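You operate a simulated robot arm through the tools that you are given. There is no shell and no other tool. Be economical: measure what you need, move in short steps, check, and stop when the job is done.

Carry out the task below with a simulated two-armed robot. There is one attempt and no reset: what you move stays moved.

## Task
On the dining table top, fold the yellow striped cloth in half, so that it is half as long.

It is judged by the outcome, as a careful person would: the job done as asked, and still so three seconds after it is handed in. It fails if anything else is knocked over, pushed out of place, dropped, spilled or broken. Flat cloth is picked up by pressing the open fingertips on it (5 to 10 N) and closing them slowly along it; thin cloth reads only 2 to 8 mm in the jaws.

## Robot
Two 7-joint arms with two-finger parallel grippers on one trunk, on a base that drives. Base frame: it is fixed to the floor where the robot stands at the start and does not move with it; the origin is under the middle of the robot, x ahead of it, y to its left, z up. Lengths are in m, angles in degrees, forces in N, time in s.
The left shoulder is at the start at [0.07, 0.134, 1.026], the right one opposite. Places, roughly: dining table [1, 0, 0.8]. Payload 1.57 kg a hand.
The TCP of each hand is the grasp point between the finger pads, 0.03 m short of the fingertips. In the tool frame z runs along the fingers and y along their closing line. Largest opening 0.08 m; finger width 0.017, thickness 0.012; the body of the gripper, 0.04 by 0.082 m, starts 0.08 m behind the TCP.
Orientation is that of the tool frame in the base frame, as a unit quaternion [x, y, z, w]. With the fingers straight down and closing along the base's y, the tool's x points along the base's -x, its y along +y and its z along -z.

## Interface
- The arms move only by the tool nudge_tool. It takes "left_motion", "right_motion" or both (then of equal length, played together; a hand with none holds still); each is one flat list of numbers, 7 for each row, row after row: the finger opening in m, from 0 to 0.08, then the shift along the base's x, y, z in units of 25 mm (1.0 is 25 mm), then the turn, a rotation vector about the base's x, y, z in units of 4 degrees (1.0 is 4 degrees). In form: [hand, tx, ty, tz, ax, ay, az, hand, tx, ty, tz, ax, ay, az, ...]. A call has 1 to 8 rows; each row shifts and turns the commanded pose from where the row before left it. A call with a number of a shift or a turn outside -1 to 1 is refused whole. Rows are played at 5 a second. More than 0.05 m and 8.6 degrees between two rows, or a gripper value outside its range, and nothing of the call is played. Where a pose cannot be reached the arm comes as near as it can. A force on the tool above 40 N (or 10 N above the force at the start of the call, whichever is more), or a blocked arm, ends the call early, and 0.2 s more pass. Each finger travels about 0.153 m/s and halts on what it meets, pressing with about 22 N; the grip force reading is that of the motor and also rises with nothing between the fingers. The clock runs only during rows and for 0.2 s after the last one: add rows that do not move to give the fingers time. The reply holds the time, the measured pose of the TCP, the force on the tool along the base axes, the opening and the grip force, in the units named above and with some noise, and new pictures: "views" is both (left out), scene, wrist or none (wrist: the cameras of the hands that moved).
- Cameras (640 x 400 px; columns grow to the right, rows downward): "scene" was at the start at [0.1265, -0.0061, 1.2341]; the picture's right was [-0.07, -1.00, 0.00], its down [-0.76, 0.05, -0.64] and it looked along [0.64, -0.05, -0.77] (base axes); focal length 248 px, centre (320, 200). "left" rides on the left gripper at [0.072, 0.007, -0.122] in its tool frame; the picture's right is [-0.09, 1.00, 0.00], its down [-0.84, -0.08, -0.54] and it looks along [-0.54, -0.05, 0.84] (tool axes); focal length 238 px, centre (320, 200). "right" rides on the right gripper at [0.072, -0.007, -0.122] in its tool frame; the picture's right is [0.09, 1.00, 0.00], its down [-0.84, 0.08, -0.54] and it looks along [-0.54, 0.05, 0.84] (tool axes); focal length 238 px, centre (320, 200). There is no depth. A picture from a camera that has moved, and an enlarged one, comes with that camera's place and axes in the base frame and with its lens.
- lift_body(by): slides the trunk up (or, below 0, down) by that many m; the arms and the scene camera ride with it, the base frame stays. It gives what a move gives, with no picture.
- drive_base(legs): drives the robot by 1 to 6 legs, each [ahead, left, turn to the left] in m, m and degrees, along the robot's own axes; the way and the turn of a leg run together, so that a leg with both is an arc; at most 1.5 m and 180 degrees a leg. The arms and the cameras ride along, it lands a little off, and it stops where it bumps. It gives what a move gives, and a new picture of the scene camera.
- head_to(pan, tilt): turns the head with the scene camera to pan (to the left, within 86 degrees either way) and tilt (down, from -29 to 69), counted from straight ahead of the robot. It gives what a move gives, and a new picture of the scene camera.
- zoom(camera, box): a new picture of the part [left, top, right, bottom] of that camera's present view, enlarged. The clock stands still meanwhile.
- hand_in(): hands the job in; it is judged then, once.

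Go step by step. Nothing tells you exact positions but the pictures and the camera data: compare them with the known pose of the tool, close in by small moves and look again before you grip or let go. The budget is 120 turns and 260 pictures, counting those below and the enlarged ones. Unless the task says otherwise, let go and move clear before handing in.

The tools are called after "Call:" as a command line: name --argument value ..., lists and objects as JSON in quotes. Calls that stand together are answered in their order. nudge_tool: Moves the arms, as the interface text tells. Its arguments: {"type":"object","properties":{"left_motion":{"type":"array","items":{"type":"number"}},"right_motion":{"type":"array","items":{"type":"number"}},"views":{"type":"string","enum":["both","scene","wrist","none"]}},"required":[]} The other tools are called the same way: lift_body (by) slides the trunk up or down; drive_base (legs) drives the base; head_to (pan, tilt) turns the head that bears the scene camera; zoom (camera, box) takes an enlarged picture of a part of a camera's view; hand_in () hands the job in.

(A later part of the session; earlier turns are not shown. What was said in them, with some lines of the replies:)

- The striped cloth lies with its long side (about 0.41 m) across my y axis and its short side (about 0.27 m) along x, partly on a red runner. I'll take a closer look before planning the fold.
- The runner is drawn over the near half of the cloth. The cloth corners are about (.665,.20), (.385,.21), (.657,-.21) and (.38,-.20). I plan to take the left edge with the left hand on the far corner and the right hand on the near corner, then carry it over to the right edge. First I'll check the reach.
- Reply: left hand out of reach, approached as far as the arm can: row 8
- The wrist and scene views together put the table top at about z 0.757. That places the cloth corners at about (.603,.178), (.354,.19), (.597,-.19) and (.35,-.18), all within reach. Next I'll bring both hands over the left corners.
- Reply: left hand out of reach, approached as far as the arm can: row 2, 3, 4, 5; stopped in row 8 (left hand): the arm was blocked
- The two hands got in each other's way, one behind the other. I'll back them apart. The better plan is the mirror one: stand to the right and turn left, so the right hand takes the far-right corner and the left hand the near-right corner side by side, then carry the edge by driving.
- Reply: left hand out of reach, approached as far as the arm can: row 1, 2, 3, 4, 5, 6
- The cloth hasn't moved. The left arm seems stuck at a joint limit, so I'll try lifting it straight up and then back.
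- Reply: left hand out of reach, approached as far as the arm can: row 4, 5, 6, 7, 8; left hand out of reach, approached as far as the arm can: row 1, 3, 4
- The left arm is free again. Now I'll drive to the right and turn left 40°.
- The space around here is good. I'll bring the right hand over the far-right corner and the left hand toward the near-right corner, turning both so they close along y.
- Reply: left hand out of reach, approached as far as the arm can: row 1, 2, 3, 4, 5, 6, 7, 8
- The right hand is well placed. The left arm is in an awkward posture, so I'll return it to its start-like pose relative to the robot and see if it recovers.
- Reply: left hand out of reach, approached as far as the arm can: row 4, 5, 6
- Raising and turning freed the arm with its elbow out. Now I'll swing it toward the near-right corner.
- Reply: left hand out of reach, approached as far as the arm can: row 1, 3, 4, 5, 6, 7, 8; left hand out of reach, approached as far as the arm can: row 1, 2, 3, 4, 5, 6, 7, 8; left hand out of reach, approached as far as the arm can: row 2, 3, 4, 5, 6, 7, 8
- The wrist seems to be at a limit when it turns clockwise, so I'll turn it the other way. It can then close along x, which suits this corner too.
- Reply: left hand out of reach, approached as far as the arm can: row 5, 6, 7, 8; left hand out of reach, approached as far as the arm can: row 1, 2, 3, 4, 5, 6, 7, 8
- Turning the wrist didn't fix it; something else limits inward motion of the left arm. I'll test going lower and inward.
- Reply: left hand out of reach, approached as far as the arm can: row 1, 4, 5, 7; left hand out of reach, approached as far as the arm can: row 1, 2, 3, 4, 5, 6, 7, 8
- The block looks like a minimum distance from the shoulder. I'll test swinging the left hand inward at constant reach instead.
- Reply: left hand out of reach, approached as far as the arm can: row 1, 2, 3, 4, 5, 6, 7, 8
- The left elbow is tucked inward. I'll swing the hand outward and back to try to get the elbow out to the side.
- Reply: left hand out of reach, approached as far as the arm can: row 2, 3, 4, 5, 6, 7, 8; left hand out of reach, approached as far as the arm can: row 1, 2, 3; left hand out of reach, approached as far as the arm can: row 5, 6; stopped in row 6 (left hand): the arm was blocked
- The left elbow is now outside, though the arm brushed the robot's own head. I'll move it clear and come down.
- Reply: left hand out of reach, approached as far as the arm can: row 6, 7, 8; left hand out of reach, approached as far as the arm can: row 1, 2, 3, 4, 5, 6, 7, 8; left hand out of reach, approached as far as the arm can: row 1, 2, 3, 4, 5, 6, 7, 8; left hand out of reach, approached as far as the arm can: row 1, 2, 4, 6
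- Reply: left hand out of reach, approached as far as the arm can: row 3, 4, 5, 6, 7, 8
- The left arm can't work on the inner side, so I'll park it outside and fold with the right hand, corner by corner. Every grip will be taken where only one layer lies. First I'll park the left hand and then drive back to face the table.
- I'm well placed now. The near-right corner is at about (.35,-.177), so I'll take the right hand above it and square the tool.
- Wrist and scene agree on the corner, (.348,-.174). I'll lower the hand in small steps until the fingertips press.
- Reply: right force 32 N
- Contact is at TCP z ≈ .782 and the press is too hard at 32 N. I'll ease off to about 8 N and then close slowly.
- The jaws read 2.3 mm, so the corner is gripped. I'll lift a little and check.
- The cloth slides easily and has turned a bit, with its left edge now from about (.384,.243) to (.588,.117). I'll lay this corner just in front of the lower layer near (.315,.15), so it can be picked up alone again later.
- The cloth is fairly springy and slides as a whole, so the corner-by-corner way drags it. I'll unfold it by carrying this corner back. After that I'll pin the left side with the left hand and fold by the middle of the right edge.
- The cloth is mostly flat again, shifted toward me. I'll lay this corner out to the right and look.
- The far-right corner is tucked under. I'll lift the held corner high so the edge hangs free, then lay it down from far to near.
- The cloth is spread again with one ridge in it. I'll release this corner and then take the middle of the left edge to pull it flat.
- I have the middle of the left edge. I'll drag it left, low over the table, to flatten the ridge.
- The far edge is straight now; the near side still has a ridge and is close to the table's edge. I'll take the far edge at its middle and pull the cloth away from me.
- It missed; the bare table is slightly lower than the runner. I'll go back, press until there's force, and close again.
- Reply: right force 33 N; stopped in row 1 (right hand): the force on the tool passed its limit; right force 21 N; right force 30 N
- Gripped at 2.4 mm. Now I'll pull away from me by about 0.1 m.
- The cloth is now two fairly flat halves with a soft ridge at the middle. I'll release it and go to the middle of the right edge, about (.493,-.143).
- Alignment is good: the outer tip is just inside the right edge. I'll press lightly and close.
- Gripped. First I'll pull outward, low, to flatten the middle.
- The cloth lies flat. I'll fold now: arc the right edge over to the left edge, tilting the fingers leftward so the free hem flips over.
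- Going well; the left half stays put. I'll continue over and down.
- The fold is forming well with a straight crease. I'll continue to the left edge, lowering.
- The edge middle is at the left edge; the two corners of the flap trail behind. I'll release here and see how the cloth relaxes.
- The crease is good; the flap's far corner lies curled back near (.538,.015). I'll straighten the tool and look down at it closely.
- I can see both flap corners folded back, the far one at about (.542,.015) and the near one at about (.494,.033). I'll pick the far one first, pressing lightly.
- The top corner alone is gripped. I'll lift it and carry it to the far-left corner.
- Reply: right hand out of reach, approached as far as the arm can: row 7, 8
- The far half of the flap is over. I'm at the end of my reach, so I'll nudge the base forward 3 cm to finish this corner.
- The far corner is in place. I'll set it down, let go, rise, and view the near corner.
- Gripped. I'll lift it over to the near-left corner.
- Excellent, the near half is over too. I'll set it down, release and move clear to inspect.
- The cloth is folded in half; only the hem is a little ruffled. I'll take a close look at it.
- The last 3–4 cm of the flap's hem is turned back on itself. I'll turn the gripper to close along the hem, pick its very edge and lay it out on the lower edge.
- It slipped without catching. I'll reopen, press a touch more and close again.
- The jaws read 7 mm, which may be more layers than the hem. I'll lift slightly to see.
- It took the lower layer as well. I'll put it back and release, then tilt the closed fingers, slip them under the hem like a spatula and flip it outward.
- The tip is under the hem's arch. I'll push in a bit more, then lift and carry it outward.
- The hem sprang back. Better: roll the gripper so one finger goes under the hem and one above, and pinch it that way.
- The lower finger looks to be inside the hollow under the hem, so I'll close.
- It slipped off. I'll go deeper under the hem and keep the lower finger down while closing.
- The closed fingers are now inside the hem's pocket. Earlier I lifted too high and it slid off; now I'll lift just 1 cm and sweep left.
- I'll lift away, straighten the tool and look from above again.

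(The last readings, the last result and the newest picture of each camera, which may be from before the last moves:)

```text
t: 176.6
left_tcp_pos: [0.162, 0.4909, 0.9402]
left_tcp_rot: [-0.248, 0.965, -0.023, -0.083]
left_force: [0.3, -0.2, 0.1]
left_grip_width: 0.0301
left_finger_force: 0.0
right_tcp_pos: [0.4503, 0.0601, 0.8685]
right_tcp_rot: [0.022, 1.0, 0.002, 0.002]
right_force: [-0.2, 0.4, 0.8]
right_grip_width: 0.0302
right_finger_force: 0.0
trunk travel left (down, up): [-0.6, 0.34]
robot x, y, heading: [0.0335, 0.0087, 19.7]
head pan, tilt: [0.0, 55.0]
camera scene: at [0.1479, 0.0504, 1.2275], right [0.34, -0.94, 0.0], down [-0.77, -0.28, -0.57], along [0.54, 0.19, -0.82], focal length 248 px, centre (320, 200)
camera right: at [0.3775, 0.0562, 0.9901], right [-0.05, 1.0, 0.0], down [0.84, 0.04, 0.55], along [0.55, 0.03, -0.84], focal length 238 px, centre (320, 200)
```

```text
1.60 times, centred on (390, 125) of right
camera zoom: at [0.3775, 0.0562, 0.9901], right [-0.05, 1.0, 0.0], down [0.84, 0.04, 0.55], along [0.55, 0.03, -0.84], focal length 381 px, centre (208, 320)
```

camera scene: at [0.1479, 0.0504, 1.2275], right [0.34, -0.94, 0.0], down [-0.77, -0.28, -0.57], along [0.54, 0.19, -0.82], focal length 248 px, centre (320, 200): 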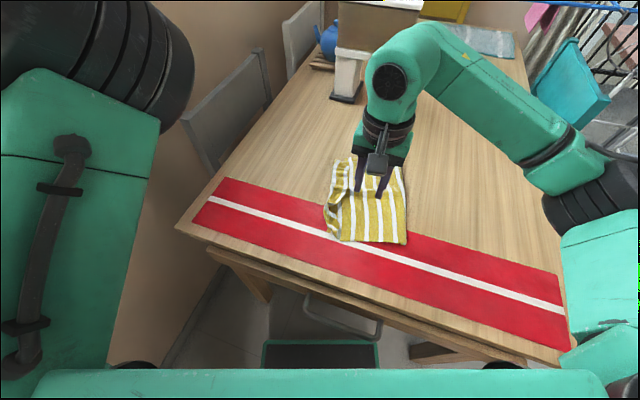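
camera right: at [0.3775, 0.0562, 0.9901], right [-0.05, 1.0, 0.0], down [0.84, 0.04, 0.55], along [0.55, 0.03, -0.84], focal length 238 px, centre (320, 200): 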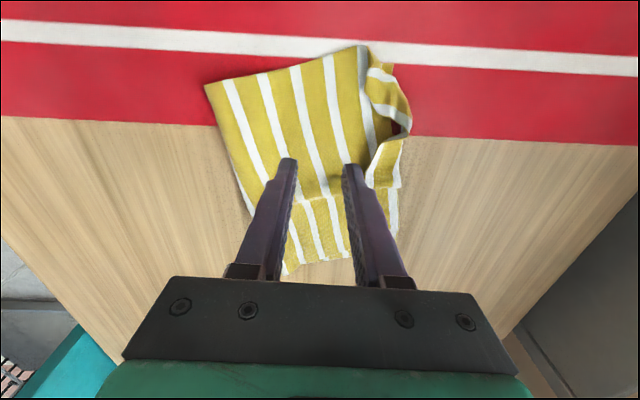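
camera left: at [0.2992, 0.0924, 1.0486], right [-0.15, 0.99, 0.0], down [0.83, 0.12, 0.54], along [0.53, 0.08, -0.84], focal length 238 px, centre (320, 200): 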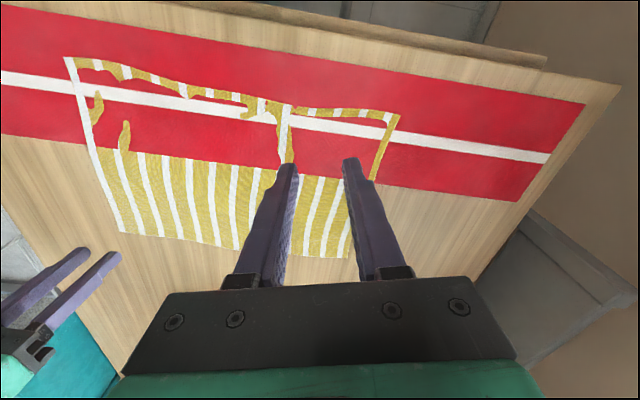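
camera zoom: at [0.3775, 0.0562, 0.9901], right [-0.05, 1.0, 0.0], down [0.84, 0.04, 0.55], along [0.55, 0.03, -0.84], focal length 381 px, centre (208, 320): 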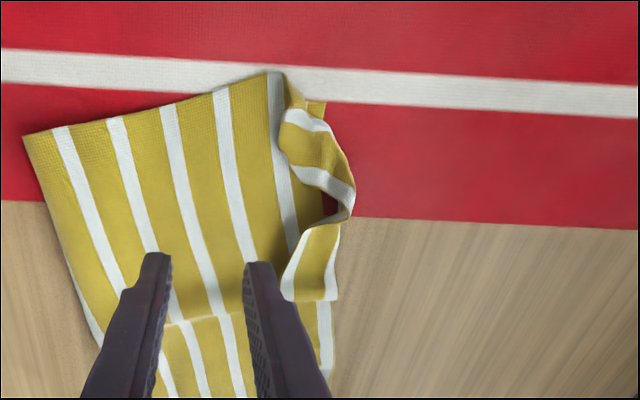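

The hem's near end is still curled. The far free corner should be easier, since a light pinch worked there before. I'll look at it from above.

Call:
nudge_tool --right_motion '[0.028, 0.8, 0.3, 0.2, 0, 0, 0, 0.028, 0.8, 0.3, 0, 0, 0, 0, 0.028, 0.8, 0.3, 0, 0, 0, 0, 0.028, 0.8, 0.3, 0, 0, 0, 0, 0.028, 0.8, 0.3, 0, 0, 0, 0, 0.028, 0.6, 0.2, 0, 0, 0, 0]' --views "wrist"

Call:
zoom --camera "right" --box '[220, 0, 460, 220]'

```text
t: 178.0
left_tcp_pos: [0.1613, 0.4923, 0.9399]
left_tcp_rot: [-0.248, 0.965, -0.023, -0.083]
left_force: [-0.6, 0.5, -0.1]
left_grip_width: 0.0303
left_finger_force: 0.1
right_tcp_pos: [0.5639, 0.0998, 0.8734]
right_tcp_rot: [0.021, 1.0, 0.003, 0.003]
right_force: [-1.0, -0.4, -1.4]
right_grip_width: 0.0279
right_finger_force: 0.1
trunk travel left (down, up): [-0.6, 0.34]
robot x, y, heading: [0.0339, 0.0093, 19.5]
head pan, tilt: [0.0, 55.0]
camera right: at [0.4932, 0.0967, 0.9956], right [-0.05, 1.0, 0.0], down [0.84, 0.04, 0.55], along [0.55, 0.03, -0.84], focal length 238 px, centre (320, 200)
```

right: 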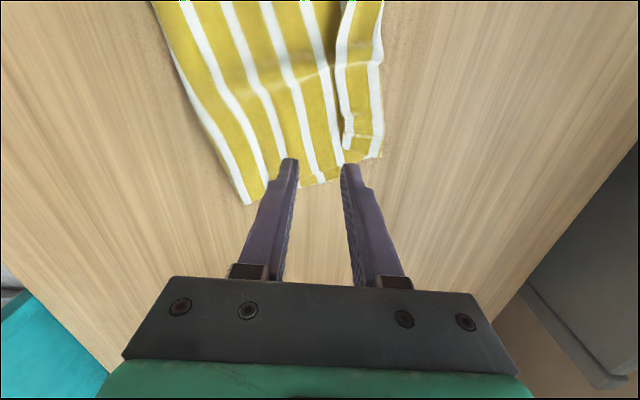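

```text
1.82 times, centred on (340, 110) of right
camera zoom: at [0.4932, 0.0967, 0.9956], right [-0.05, 1.0, 0.0], down [0.84, 0.04, 0.55], along [0.55, 0.03, -0.84], focal length 433 px, centre (284, 364)
```

zoom: 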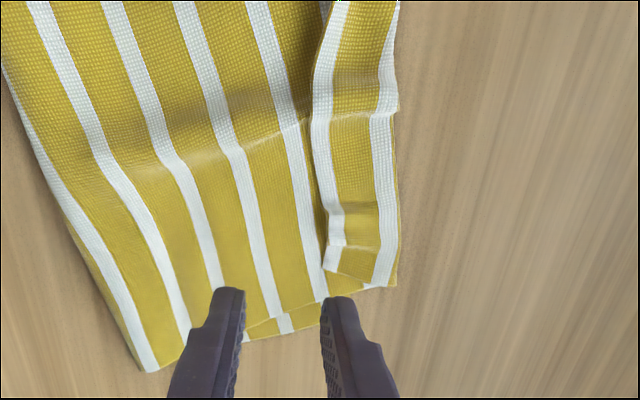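

Call:
nudge_tool --right_motion '[0.022, 0.1, 0.6, -0.6, 0, 0, 0, 0.022, 0.1, 0.6, -0.8, 0, 0, 0, 0.022, 0.1, 0.57, -0.8, 0, 0, 0, 0.022, 0, 0, -0.8, 0, 0, 0, 0.022, 0, 0, -0.4, 0, 0, 0, 0.022, 0, 0, -0.1, 0, 0, 0, 0.022, 0, 0, 0, 0, 0, 0]' --views "wrist"

Call:
zoom --camera "right" --box '[200, 60, 440, 230]'

```text
t: 179.6
left_tcp_pos: [0.1618, 0.4913, 0.9397]
left_tcp_rot: [-0.248, 0.965, -0.023, -0.083]
left_force: [-0.2, 0.0, -0.4]
left_grip_width: 0.0298
left_finger_force: 0.1
right_tcp_pos: [0.5736, 0.1454, 0.7851]
right_tcp_rot: [0.021, 1.0, 0.003, 0.002]
right_force: [0.1, 0.0, 0.3]
right_grip_width: 0.0217
right_finger_force: 0.0
trunk travel left (down, up): [-0.6, 0.34]
robot x, y, heading: [0.0357, 0.0116, 19.5]
head pan, tilt: [0.0, 55.0]
camera right: at [0.501, 0.1421, 0.9076], right [-0.05, 1.0, 0.01], down [0.84, 0.04, 0.55], along [0.55, 0.03, -0.84], focal length 238 px, centre (320, 200)
```

right: 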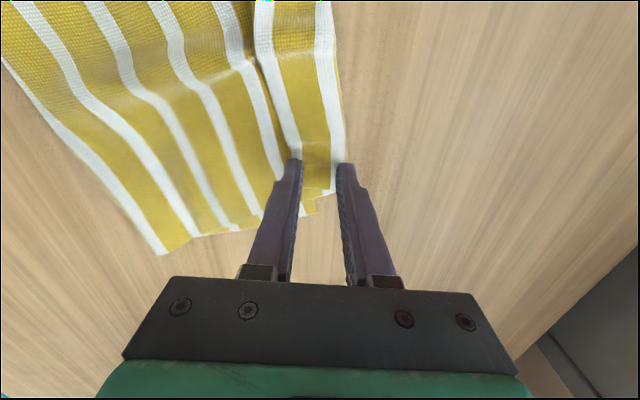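

```text
2.35 times, centred on (320, 145) of right
camera zoom: at [0.501, 0.1421, 0.9076], right [-0.05, 1.0, 0.01], down [0.84, 0.04, 0.55], along [0.55, 0.03, -0.84], focal length 561 px, centre (320, 329)
```

zoom: 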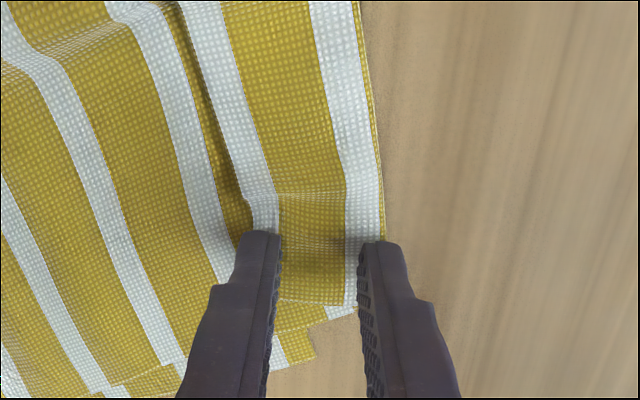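

Call:
nudge_tool --right_motion '[0.026, -0.1, -0.28, 0.1, 0, 0, 0, 0.026, 0, 0, -0.18, 0, 0, 0, 0.022, 0, 0, 0, 0, 0, 0, 0.018, 0, 0, 0, 0, 0, 0, 0.014, 0, 0, 0, 0, 0, 0, 0.009, 0, 0, 0, 0, 0, 0, 0.004, 0, 0, 0, 0, 0, 0, 0, 0, 0, 0, 0, 0, 0]' --views "wrist"

Call:
zoom --camera "right" --box '[200, 60, 440, 230]'

```text
t: 181.4
left_tcp_pos: [0.1609, 0.4914, 0.9406]
left_tcp_rot: [-0.247, 0.965, -0.023, -0.084]
left_force: [-0.7, -0.7, 0.6]
left_grip_width: 0.0298
left_finger_force: 0.0
right_tcp_pos: [0.5707, 0.14, 0.7835]
right_tcp_rot: [0.02, 1.0, 0.003, 0.002]
right_force: [-0.4, 0.0, 0.7]
right_grip_width: 0.0
right_finger_force: 20.7
trunk travel left (down, up): [-0.6, 0.34]
robot x, y, heading: [0.0327, 0.0078, 19.9]
head pan, tilt: [0.0, 55.0]
camera right: at [0.4981, 0.1357, 0.9053], right [-0.05, 1.0, 0.01], down [0.84, 0.04, 0.55], along [0.55, 0.03, -0.84], focal length 238 px, centre (320, 200)
```

right: 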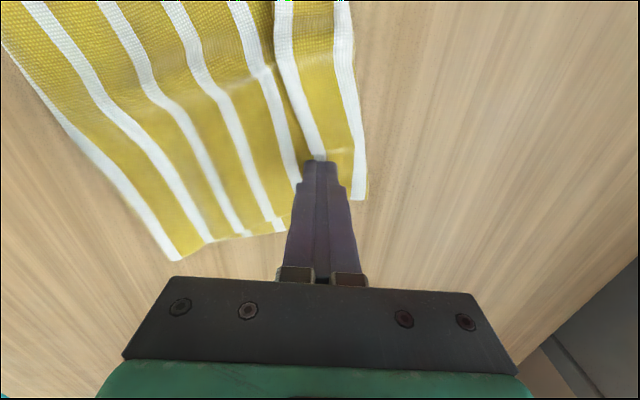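

```text
2.35 times, centred on (320, 145) of right
camera zoom: at [0.4981, 0.1357, 0.9053], right [-0.05, 1.0, 0.01], down [0.84, 0.04, 0.55], along [0.55, 0.03, -0.84], focal length 561 px, centre (320, 329)
```

zoom: 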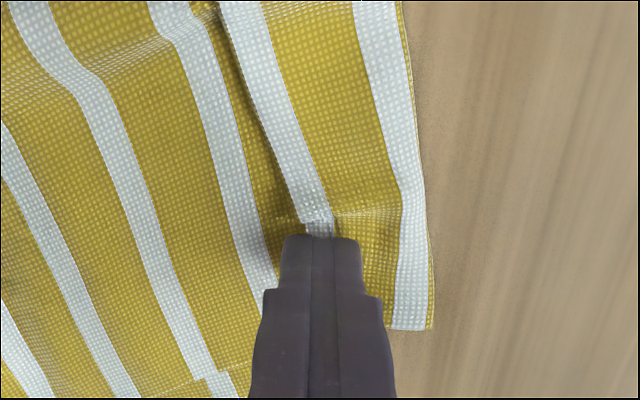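

Call:
nudge_tool --right_motion '[0, -0.2, 0, 0.4, 0, 0, 0, 0.03, 0, 0.3, 0, 0, 0, 0, 0.03, 0, 0, -0.4, 0, 0, 0, 0.03, 0, 0, -0.1, 0, 0, 0, 0.03, 0, 0, 0, 0, 0, 0]' --views "wrist"

Call:
zoom --camera "right" --box '[200, 60, 440, 230]'

```text
t: 182.6
left_tcp_pos: [0.1597, 0.4921, 0.9419]
left_tcp_rot: [-0.247, 0.965, -0.025, -0.082]
left_force: [0.6, -0.3, 0.1]
left_grip_width: 0.0301
left_finger_force: 0.0
right_tcp_pos: [0.5638, 0.146, 0.7835]
right_tcp_rot: [0.021, 1.0, 0.004, 0.003]
right_force: [2.1, 0.1, 8.2]
right_grip_width: 0.0294
right_finger_force: 0.0
trunk travel left (down, up): [-0.6, 0.34]
robot x, y, heading: [0.031, 0.01, 19.7]
head pan, tilt: [0.0, 55.0]
camera right: at [0.4911, 0.1424, 0.9041], right [-0.05, 1.0, 0.01], down [0.84, 0.04, 0.55], along [0.55, 0.03, -0.84], focal length 238 px, centre (320, 200)
```

right: 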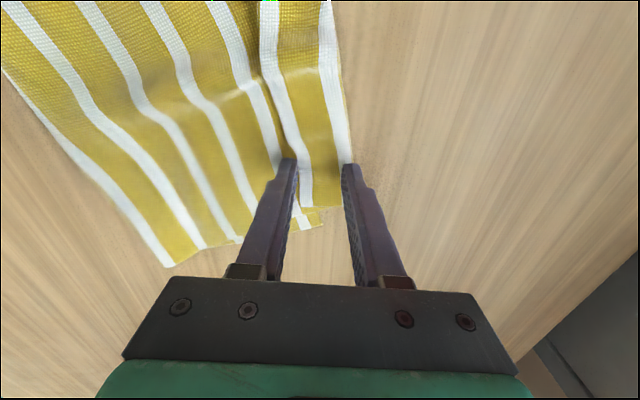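

```text
2.35 times, centred on (320, 145) of right
camera zoom: at [0.4911, 0.1424, 0.9041], right [-0.05, 1.0, 0.01], down [0.84, 0.04, 0.55], along [0.55, 0.03, -0.84], focal length 561 px, centre (320, 329)
```

zoom: 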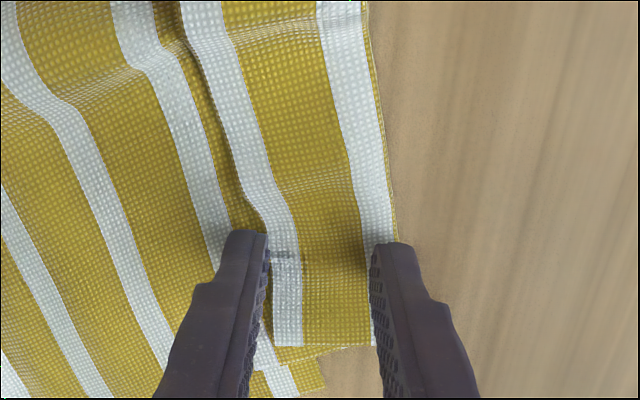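

Call:
nudge_tool --right_motion '[0.026, 0, -0.08, 0, 0, 0, 0, 0.022, 0, -0.05, 0, 0, 0, 0, 0.018, 0, 0, 0, 0, 0, 0, 0.014, 0, 0, 0, 0, 0, 0, 0.01, 0, 0, 0, 0, 0, 0, 0.006, 0, 0, 0, 0, 0, 0, 0.002, 0, 0, 0, 0, 0, 0, 0, 0, 0, 0, 0, 0, 0]' --views "wrist"

Call:
zoom --camera "right" --box '[200, 60, 440, 230]'

```text
t: 184.4
left_tcp_pos: [0.16, 0.4914, 0.9408]
left_tcp_rot: [-0.247, 0.965, -0.024, -0.083]
left_force: [0.1, -0.4, -0.2]
left_grip_width: 0.0304
left_finger_force: 0.0
right_tcp_pos: [0.5638, 0.1448, 0.7817]
right_tcp_rot: [0.02, 1.0, 0.004, 0.004]
right_force: [0.5, 1.8, 14.1]
right_grip_width: 0.0025
right_finger_force: 22.2
trunk travel left (down, up): [-0.6, 0.34]
robot x, y, heading: [0.035, 0.0062, 19.7]
head pan, tilt: [0.0, 55.0]
camera right: at [0.4905, 0.1397, 0.9039], right [-0.05, 1.0, 0.01], down [0.84, 0.04, 0.55], along [0.55, 0.03, -0.84], focal length 238 px, centre (320, 200)
```

right: 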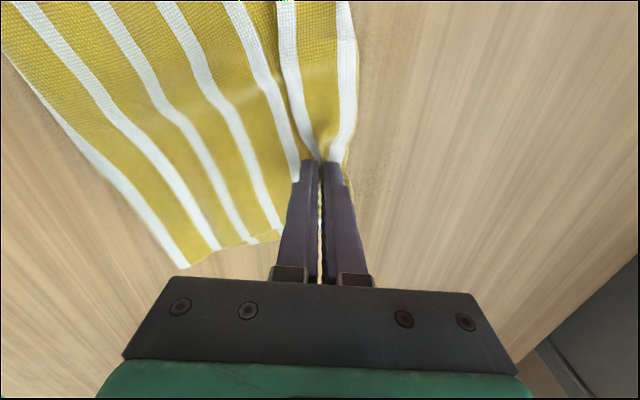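

```text
2.35 times, centred on (320, 145) of right
camera zoom: at [0.4905, 0.1397, 0.9039], right [-0.05, 1.0, 0.01], down [0.84, 0.04, 0.55], along [0.55, 0.03, -0.84], focal length 561 px, centre (320, 329)
```

zoom: 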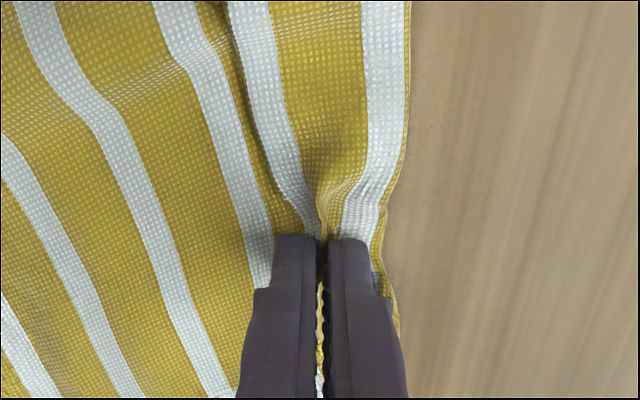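

The jaws read 2.5 mm: only the hem is held. I'll lift it and swing it over to the left.

Call:
nudge_tool --right_motion '[0, 0, 0, 0.6, 0, 0, 0, 0, 0, 0, 0.7, 0, 0, 0, 0, 0, 0.3, 0.4, 0, 0, 0, 0, 0, 0.7, 0, 0, 0, 0, 0, 0, 0.7, -0.2, 0, 0, 0, 0, 0, 0, 0, 0, 0, 0]' --views "both"

Call:
zoom --camera "scene" --box '[310, 140, 430, 230]'

```text
t: 185.8
left_tcp_pos: [0.1609, 0.4919, 0.9409]
left_tcp_rot: [-0.248, 0.965, -0.023, -0.083]
left_force: [-0.2, -0.3, -0.1]
left_grip_width: 0.0299
left_finger_force: 0.0
right_tcp_pos: [0.5664, 0.1852, 0.8197]
right_tcp_rot: [0.022, 1.0, 0.003, 0.003]
right_force: [-0.3, -0.2, 0.6]
right_grip_width: 0.0023
right_finger_force: 22.1
trunk travel left (down, up): [-0.6, 0.34]
robot x, y, heading: [0.0312, 0.0132, 19.8]
head pan, tilt: [0.0, 55.0]
camera scene: at [0.1481, 0.0498, 1.2275], right [0.34, -0.94, 0.0], down [-0.77, -0.28, -0.57], along [0.54, 0.19, -0.82], focal length 248 px, centre (320, 200)
camera right: at [0.4937, 0.1807, 0.9412], right [-0.05, 1.0, 0.01], down [0.84, 0.04, 0.55], along [0.55, 0.03, -0.84], focal length 238 px, centre (320, 200)
```

scene: 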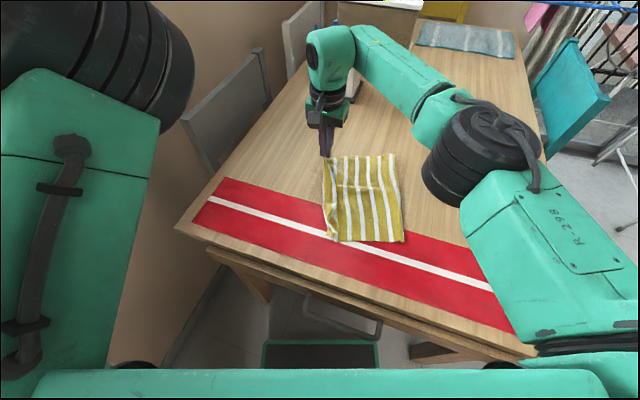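
right: 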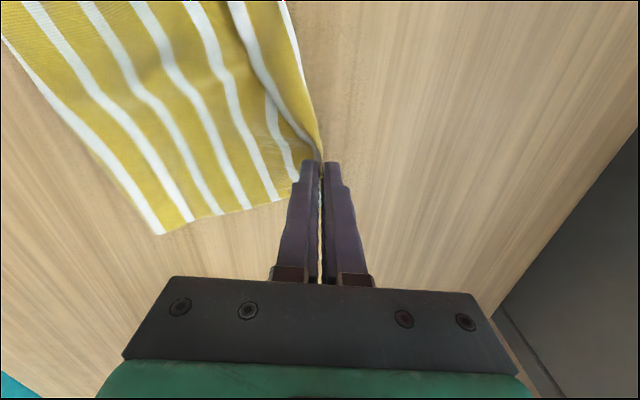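

```text
4.44 times, centred on (370, 185) of scene
camera zoom: at [0.1481, 0.0498, 1.2275], right [0.34, -0.94, 0.0], down [-0.77, -0.28, -0.57], along [0.54, 0.19, -0.82], focal length 1100 px, centre (98, 267)
```

zoom: 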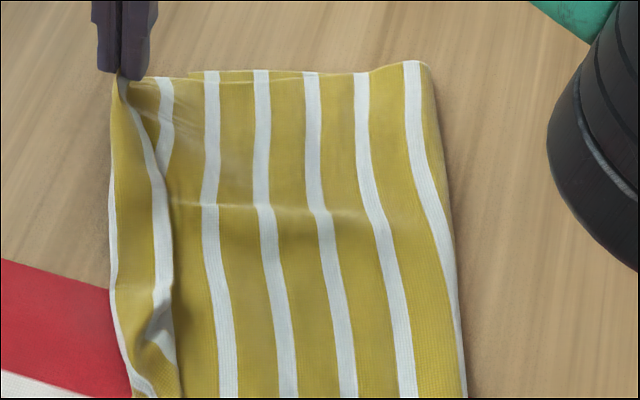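

The hem's far end is unrolled. I'll lay it down easing slightly right so it meets the lower edge.

Call:
nudge_tool --right_motion '[0, 0, -0.1, -0.6, 0, 0, 0, 0, 0, -0.4, -0.4, 0, 0, 0, 0, 0, -0.3, -0.3, 0, 0, 0, 0.008, 0, 0, 0, 0, 0, 0, 0.018, 0, 0, 0, 0, 0, 0, 0.02, 0, 0, 0.6, 0, 0, 0, 0.02, 0, 0, 1, 0, 0, 0, 0.02, -0.8, 0, 1, 0, 0, 0]' --views "none"

Call:
nudge_tool --right_motion '[0.026, -0.9, -0.5, 0.3, 0, 0, 0, 0.026, -0.9, -0.5, 0, 0, 0, 0, 0.026, -0.9, -0.5, 0, 0, 0, 0, 0.026, -0.9, -0.5, 0, 0, 0, 0, 0.026, -0.9, -0.4, 0, 0, 0, 0]'

Call:
zoom --camera "right" --box '[220, 0, 480, 230]'

```text
t: 187.6
left_tcp_pos: [0.1603, 0.4911, 0.9411]
left_tcp_rot: [-0.248, 0.965, -0.023, -0.083]
left_force: [0.4, 0.1, -0.4]
left_grip_width: 0.0297
left_finger_force: 0.0
right_tcp_pos: [0.5444, 0.1631, 0.8494]
right_tcp_rot: [0.021, 1.0, 0.003, 0.003]
right_force: [0.0, 0.3, 0.5]
right_grip_width: 0.0199
right_finger_force: 0.1
trunk travel left (down, up): [-0.6, 0.34]
robot x, y, heading: [0.0367, 0.0122, 19.5]
head pan, tilt: [0.0, 55.0]
```

```text
t: 188.8
left_tcp_pos: [0.1594, 0.4923, 0.9398]
left_tcp_rot: [-0.248, 0.965, -0.024, -0.083]
left_force: [0.8, 1.0, 0.1]
left_grip_width: 0.0299
left_finger_force: 0.1
right_tcp_pos: [0.4328, 0.1057, 0.8585]
right_tcp_rot: [0.022, 1.0, 0.003, 0.003]
right_force: [0.6, 0.3, -0.2]
right_grip_width: 0.0261
right_finger_force: 0.1
trunk travel left (down, up): [-0.6, 0.34]
robot x, y, heading: [0.0339, 0.0085, 19.8]
head pan, tilt: [0.0, 55.0]
camera scene: at [0.1475, 0.0502, 1.2276], right [0.34, -0.94, 0.0], down [-0.77, -0.28, -0.57], along [0.54, 0.19, -0.82], focal length 248 px, centre (320, 200)
camera right: at [0.3598, 0.1009, 0.9811], right [-0.05, 1.0, 0.01], down [0.84, 0.04, 0.55], along [0.55, 0.03, -0.84], focal length 238 px, centre (320, 200)
```

scene: 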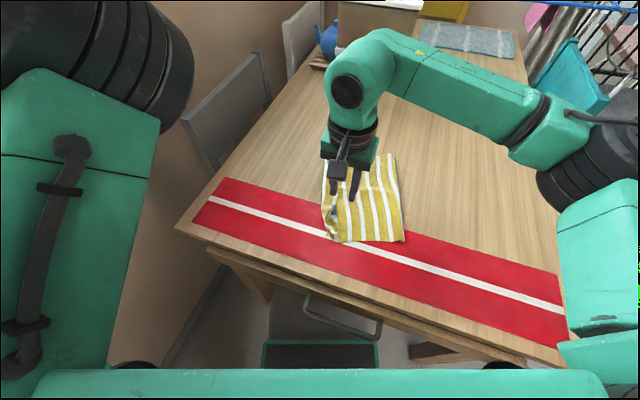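
right: 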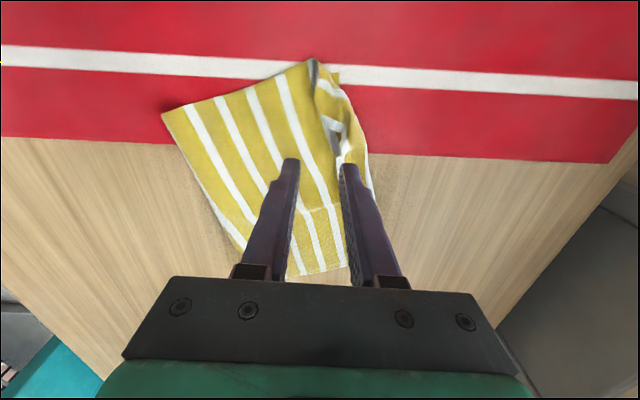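

```text
1.74 times, centred on (350, 115) of right
camera zoom: at [0.3598, 0.1009, 0.9811], right [-0.05, 1.0, 0.01], down [0.84, 0.04, 0.55], along [0.55, 0.03, -0.84], focal length 414 px, centre (268, 348)
```

zoom: 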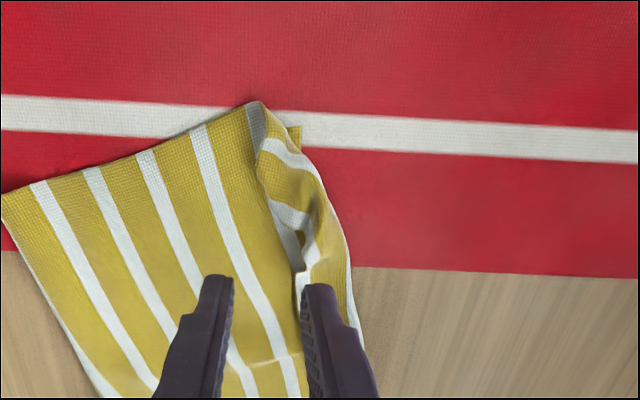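

The far end is fine. Now I'll take the same light pinch at the near free corner, about (.413,.104).

Call:
nudge_tool --right_motion '[0.03, -0.2, 0.25, -0.6, 0, 0, 0, 0.03, -0.23, 0.25, -0.8, 0, 0, 0, 0.03, 0, 0, -0.8, 0, 0, 0, 0.03, 0, 0, -0.5, 0, 0, 0, 0.03, 0, 0, -0.1, 0, 0, 0, 0.03, 0, 0, 0, 0, 0, 0]' --views "wrist"

Call:
zoom --camera "right" --box '[200, 60, 440, 230]'

```text
t: 190.2
left_tcp_pos: [0.1605, 0.4927, 0.9404]
left_tcp_rot: [-0.248, 0.965, -0.023, -0.083]
left_force: [-0.2, -0.8, -0.3]
left_grip_width: 0.0298
left_finger_force: 0.1
right_tcp_pos: [0.4214, 0.1197, 0.7877]
right_tcp_rot: [0.021, 1.0, 0.003, 0.002]
right_force: [0.4, -0.1, 0.5]
right_grip_width: 0.0298
right_finger_force: 0.1
trunk travel left (down, up): [-0.6, 0.34]
robot x, y, heading: [0.0314, 0.0115, 19.7]
head pan, tilt: [0.0, 55.0]
camera right: at [0.3492, 0.1156, 0.9096], right [-0.05, 1.0, 0.01], down [0.84, 0.04, 0.55], along [0.55, 0.03, -0.84], focal length 238 px, centre (320, 200)
```

right: 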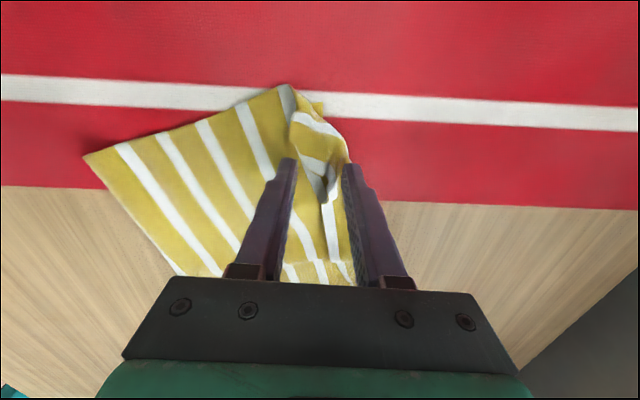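

```text
2.35 times, centred on (320, 145) of right
camera zoom: at [0.3492, 0.1156, 0.9096], right [-0.05, 1.0, 0.01], down [0.84, 0.04, 0.55], along [0.55, 0.03, -0.84], focal length 561 px, centre (320, 329)
```

zoom: 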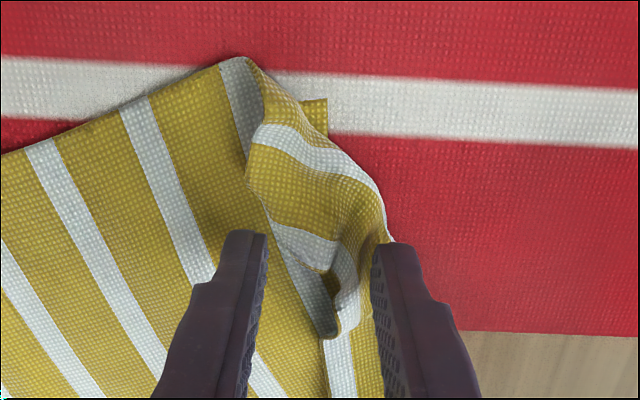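

Call:
nudge_tool --right_motion '[0.034, -0.4, -0.05, 0.1, 0, 0, 0, 0.034, 0, 0, -0.16, 0, 0, 0, 0.028, 0, 0, 0, 0, 0, 0, 0.022, 0, 0, 0, 0, 0, 0, 0.016, 0, 0, 0, 0, 0, 0, 0.01, 0, 0, 0, 0, 0, 0, 0.004, 0, 0, 0, 0, 0, 0, 0, 0, 0, 0, 0, 0, 0]' --views "wrist"

Call:
zoom --camera "right" --box '[200, 60, 440, 230]'

```text
t: 192.0
left_tcp_pos: [0.1615, 0.492, 0.9412]
left_tcp_rot: [-0.248, 0.965, -0.024, -0.084]
left_force: [0.4, 0.3, 0.2]
left_grip_width: 0.0298
left_finger_force: 0.0
right_tcp_pos: [0.4105, 0.1186, 0.7862]
right_tcp_rot: [0.02, 1.0, 0.002, 0.003]
right_force: [0.1, 0.2, 0.6]
right_grip_width: 0.0034
right_finger_force: 21.7
trunk travel left (down, up): [-0.6, 0.34]
robot x, y, heading: [0.033, 0.009, 19.8]
head pan, tilt: [0.0, 55.0]
camera right: at [0.3388, 0.114, 0.9082], right [-0.05, 1.0, 0.01], down [0.84, 0.04, 0.55], along [0.55, 0.03, -0.84], focal length 238 px, centre (320, 200)
```

right: 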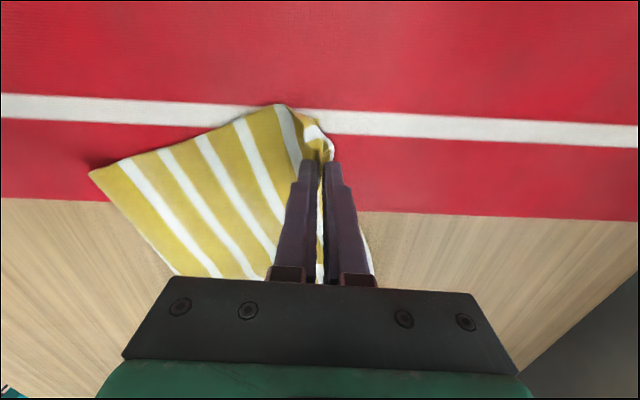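

```text
2.35 times, centred on (320, 145) of right
camera zoom: at [0.3388, 0.114, 0.9082], right [-0.05, 1.0, 0.01], down [0.84, 0.04, 0.55], along [0.55, 0.03, -0.84], focal length 561 px, centre (320, 329)
```

zoom: 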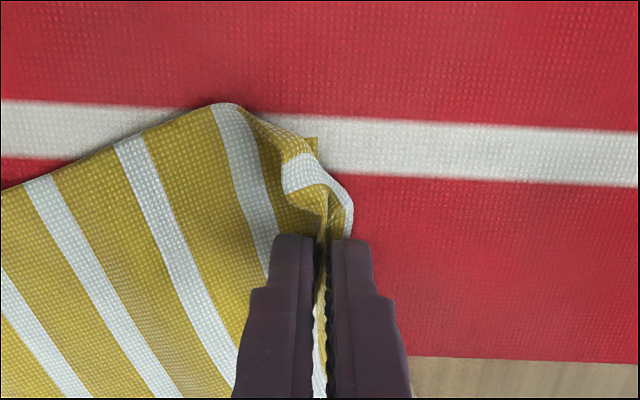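

Gripped. I'll lift gently, swing left and toward me, and look.

Call:
nudge_tool --right_motion '[0, 0, 0, 0.6, 0, 0, 0, 0, -0.2, 0, 0.6, 0, 0, 0, 0, -0.3, 0.3, 0.3, 0, 0, 0, 0, -0.3, 0.6, 0, 0, 0, 0, 0, -0.2, 0.6, -0.2, 0, 0, 0, 0, 0, 0, 0, 0, 0, 0]' --views "both"

Call:
zoom --camera "right" --box '[160, 40, 460, 240]'

```text
t: 193.4
left_tcp_pos: [0.1624, 0.4924, 0.9402]
left_tcp_rot: [-0.248, 0.965, -0.023, -0.084]
left_force: [-0.6, -0.1, 0.0]
left_grip_width: 0.0301
left_finger_force: 0.1
right_tcp_pos: [0.388, 0.1566, 0.8208]
right_tcp_rot: [0.021, 1.0, 0.002, 0.002]
right_force: [-0.5, -0.2, 0.7]
right_grip_width: 0.0041
right_finger_force: 21.9
trunk travel left (down, up): [-0.6, 0.34]
robot x, y, heading: [0.032, 0.0088, 19.4]
head pan, tilt: [0.0, 55.0]
camera scene: at [0.148, 0.05, 1.2275], right [0.34, -0.94, 0.0], down [-0.77, -0.28, -0.57], along [0.54, 0.19, -0.82], focal length 248 px, centre (320, 200)
camera right: at [0.3147, 0.1514, 0.9417], right [-0.05, 1.0, 0.01], down [0.84, 0.04, 0.55], along [0.55, 0.03, -0.84], focal length 238 px, centre (320, 200)
```

scene: 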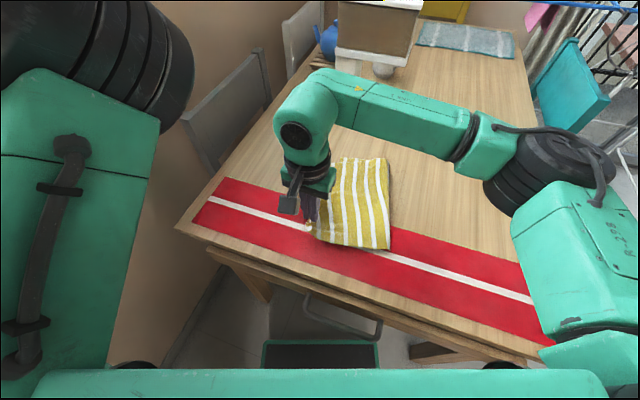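
right: 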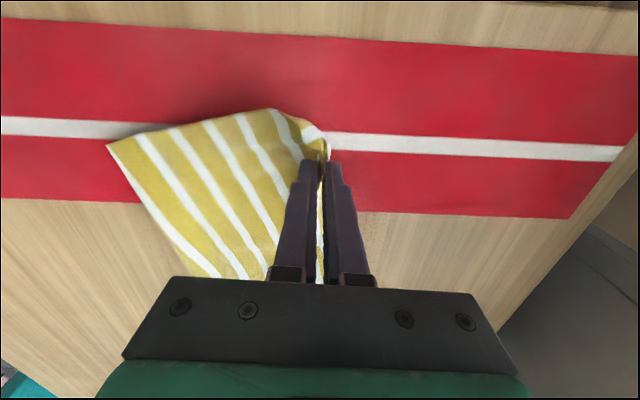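

```text
2.00 times, centred on (310, 140) of right
camera zoom: at [0.3147, 0.1514, 0.9417], right [-0.05, 1.0, 0.01], down [0.84, 0.04, 0.55], along [0.55, 0.03, -0.84], focal length 477 px, centre (340, 320)
```

zoom: 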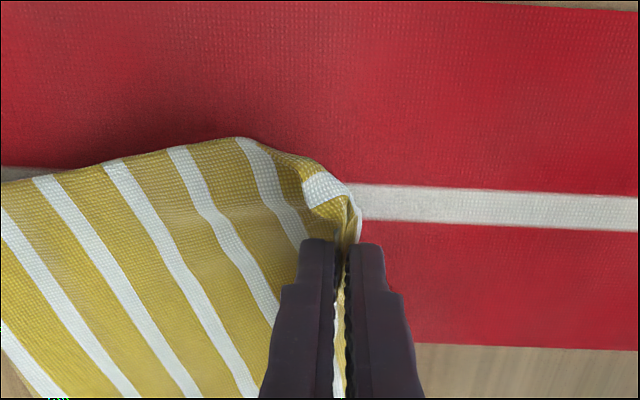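

Call:
zoom --camera "scene" --box '[290, 150, 420, 260]'

```text
3.64 times, centred on (355, 205) of scene
camera zoom: at [0.148, 0.05, 1.2275], right [0.34, -0.94, 0.0], down [-0.77, -0.28, -0.57], along [0.54, 0.19, -0.82], focal length 900 px, centre (193, 182)
```

zoom: 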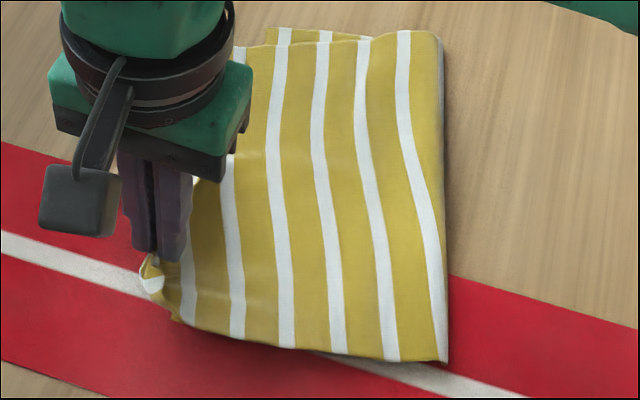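

Call:
nudge_tool --right_motion '[0, 0, 0, -0.7, 0, 0, 0, 0, 0, 0, -0.6, 0, 0, 0, 0.008, 0, 0, 0, 0, 0, 0, 0.02, 0, 0, 0, 0, 0, 0, 0.026, 0, 0, 0.6, 0, 0, 0, 0.026, 0, 0, 1, 0, 0, 0, 0.026, 0, -0.6, 1, 0, 0, 0, 0.026, 0.2, -1, 0.6, 0, 0, 0]' --views "none"

Call:
nudge_tool --right_motion '[0.026, 0.5, -1, 0.3, 0, 0, 0, 0.026, 0.5, -1, 0.2, 0, 0, 0, 0.026, 0.5, -1, 0, 0, 0, 0, 0.026, 0.5, -1, 0, 0, 0, 0]'

Call:
zoom --camera "scene" --box '[290, 150, 420, 260]'

Call:
zoom --camera "right" --box '[320, 20, 540, 280]'

```text
t: 195.2
left_tcp_pos: [0.1613, 0.4908, 0.9402]
left_tcp_rot: [-0.248, 0.965, -0.023, -0.083]
left_force: [0.1, 0.0, -0.3]
left_grip_width: 0.0301
left_finger_force: 0.0
right_tcp_pos: [0.3923, 0.1161, 0.8665]
right_tcp_rot: [0.021, 1.0, 0.003, 0.002]
right_force: [0.5, -0.7, 0.7]
right_grip_width: 0.0262
right_finger_force: 0.0
trunk travel left (down, up): [-0.6, 0.34]
robot x, y, heading: [0.0344, 0.0092, 19.5]
head pan, tilt: [0.0, 55.0]
```

```text
t: 196.2
left_tcp_pos: [0.1608, 0.4908, 0.9398]
left_tcp_rot: [-0.248, 0.965, -0.023, -0.083]
left_force: [-0.7, 0.3, 0.7]
left_grip_width: 0.0299
left_finger_force: 0.2
right_tcp_pos: [0.4412, 0.0165, 0.8813]
right_tcp_rot: [0.021, 1.0, 0.003, 0.002]
right_force: [-1.1, 0.2, 1.2]
right_grip_width: 0.026
right_finger_force: 0.0
trunk travel left (down, up): [-0.6, 0.34]
robot x, y, heading: [0.0297, 0.0098, 19.7]
head pan, tilt: [0.0, 55.0]
camera scene: at [0.1479, 0.0492, 1.2276], right [0.34, -0.94, 0.0], down [-0.77, -0.28, -0.57], along [0.54, 0.19, -0.82], focal length 248 px, centre (320, 200)
camera right: at [0.3687, 0.0117, 1.0026], right [-0.05, 1.0, 0.01], down [0.84, 0.04, 0.55], along [0.55, 0.03, -0.84], focal length 238 px, centre (320, 200)
```

scene: 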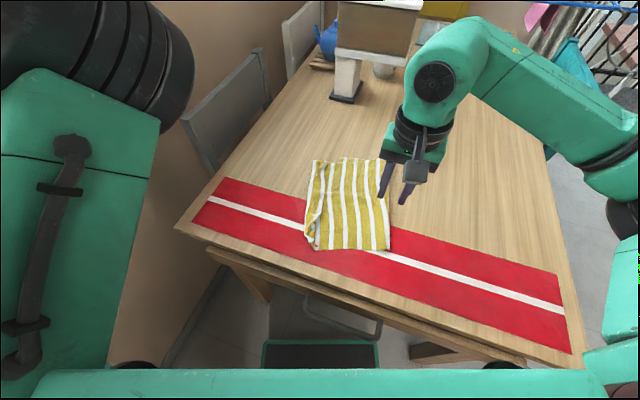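
right: 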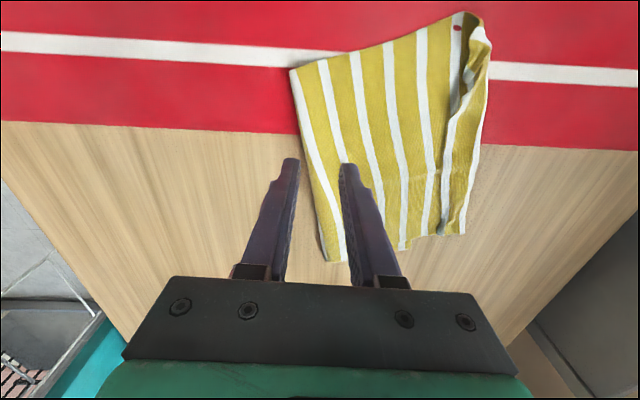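

```text
3.64 times, centred on (355, 205) of scene
camera zoom: at [0.1479, 0.0492, 1.2276], right [0.34, -0.94, 0.0], down [-0.77, -0.28, -0.57], along [0.54, 0.19, -0.82], focal length 900 px, centre (193, 182)
```

zoom: 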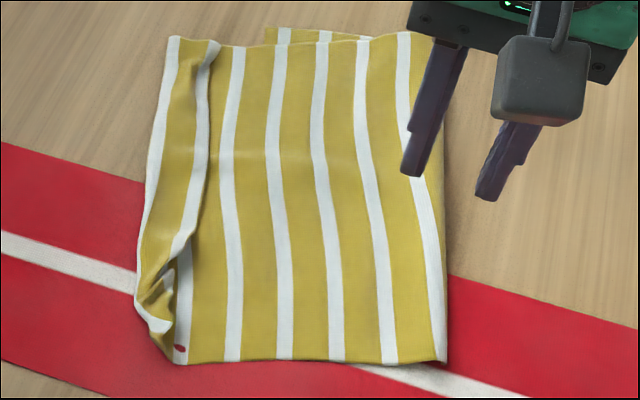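

```text
1.54 times, centred on (430, 150) of right
camera zoom: at [0.3687, 0.0117, 1.0026], right [-0.05, 1.0, 0.01], down [0.84, 0.04, 0.55], along [0.55, 0.03, -0.84], focal length 367 px, centre (151, 277)
```

zoom: 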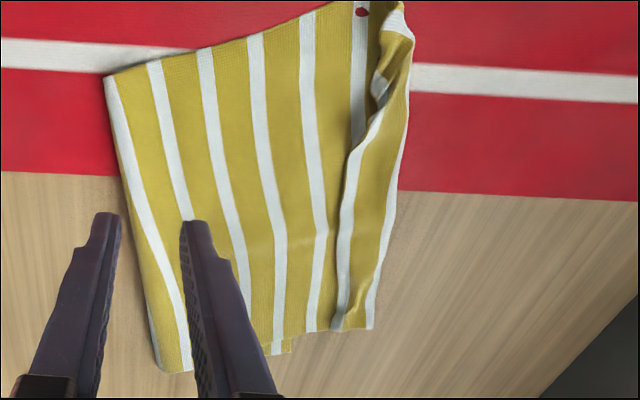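

The cloth lies folded over on itself, with the crease on the right, the free edges on the left, and only a small curl at the near-left corner. More tugging would risk disturbing it, so I'll move the hand well clear and check once more.

Call:
nudge_tool --right_motion '[0.03, 0, -0.8, 0.8, 0, 0, 0, 0.03, 0, -1, 0.6, 0, 0, 0, 0.03, 0, -1, 0, 0, 0, 0, 0.03, 0, -1, 0, 0, 0, 0, 0.03, 0, -1, 0, 0, 0, 0, 0.03, 0, -1, 0, 0, 0, 0, 0.03, 0, -1, 0, 0, 0, 0, 0.03, 0, -1, 0, 0, 0, 0]' --views "scene"

Call:
zoom --camera "scene" --box '[280, 140, 420, 260]'

```text
t: 198.0
left_tcp_pos: [0.1616, 0.491, 0.9408]
left_tcp_rot: [-0.248, 0.965, -0.023, -0.083]
left_force: [-0.2, 0.7, -0.9]
left_grip_width: 0.03
left_finger_force: 0.0
right_tcp_pos: [0.4406, -0.1816, 0.9161]
right_tcp_rot: [0.021, 1.0, 0.003, 0.004]
right_force: [-0.7, -0.3, 0.8]
right_grip_width: 0.03
right_finger_force: 0.1
trunk travel left (down, up): [-0.6, 0.34]
robot x, y, heading: [0.0371, 0.0099, 19.7]
head pan, tilt: [0.0, 55.0]
camera scene: at [0.1469, 0.0497, 1.2277], right [0.34, -0.94, 0.0], down [-0.77, -0.28, -0.57], along [0.54, 0.19, -0.82], focal length 248 px, centre (320, 200)
```

scene: 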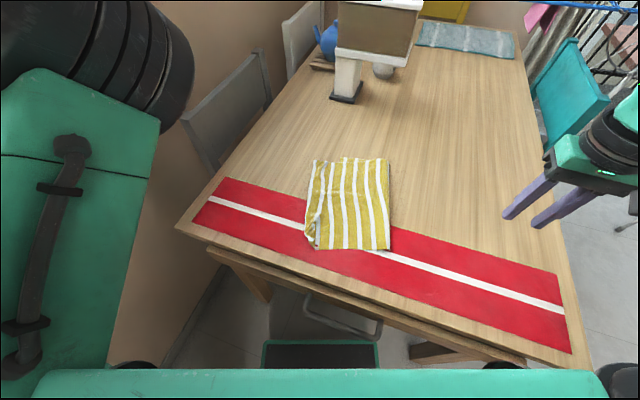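

```text
3.33 times, centred on (350, 200) of scene
camera zoom: at [0.1469, 0.0497, 1.2277], right [0.34, -0.94, 0.0], down [-0.77, -0.28, -0.57], along [0.54, 0.19, -0.82], focal length 825 px, centre (220, 200)
```

zoom: 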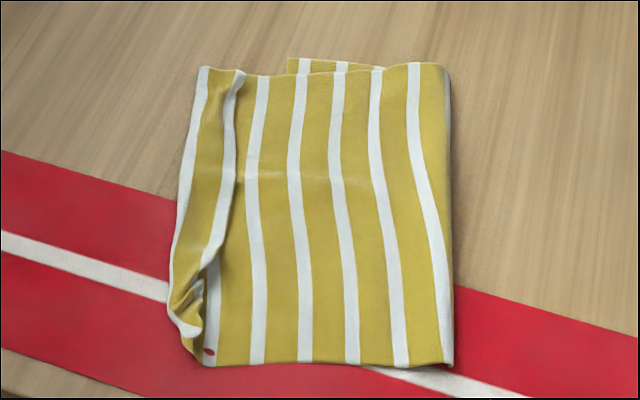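

The cloth is a neat doubled rectangle, about half its original length. Nothing else on the table was moved and both hands are clear, so I'm handing in.

Call:
hand_in

```text
The job is handed in.
```

I folded the yellow striped cloth in half on the table top and handed the job in. It is now about 0.19 m long, down from about 0.37 m.

- **Edges:** the free edges do not line up exactly. The top layer overhangs the lower one by roughly 5 cm at the far end.
- **Corner:** there is a small curl at the near-left corner.
- **Position:** the cloth slid and turned a little from where it started.
- **Everything else:** nothing else on the table was moved, and both hands are clear.
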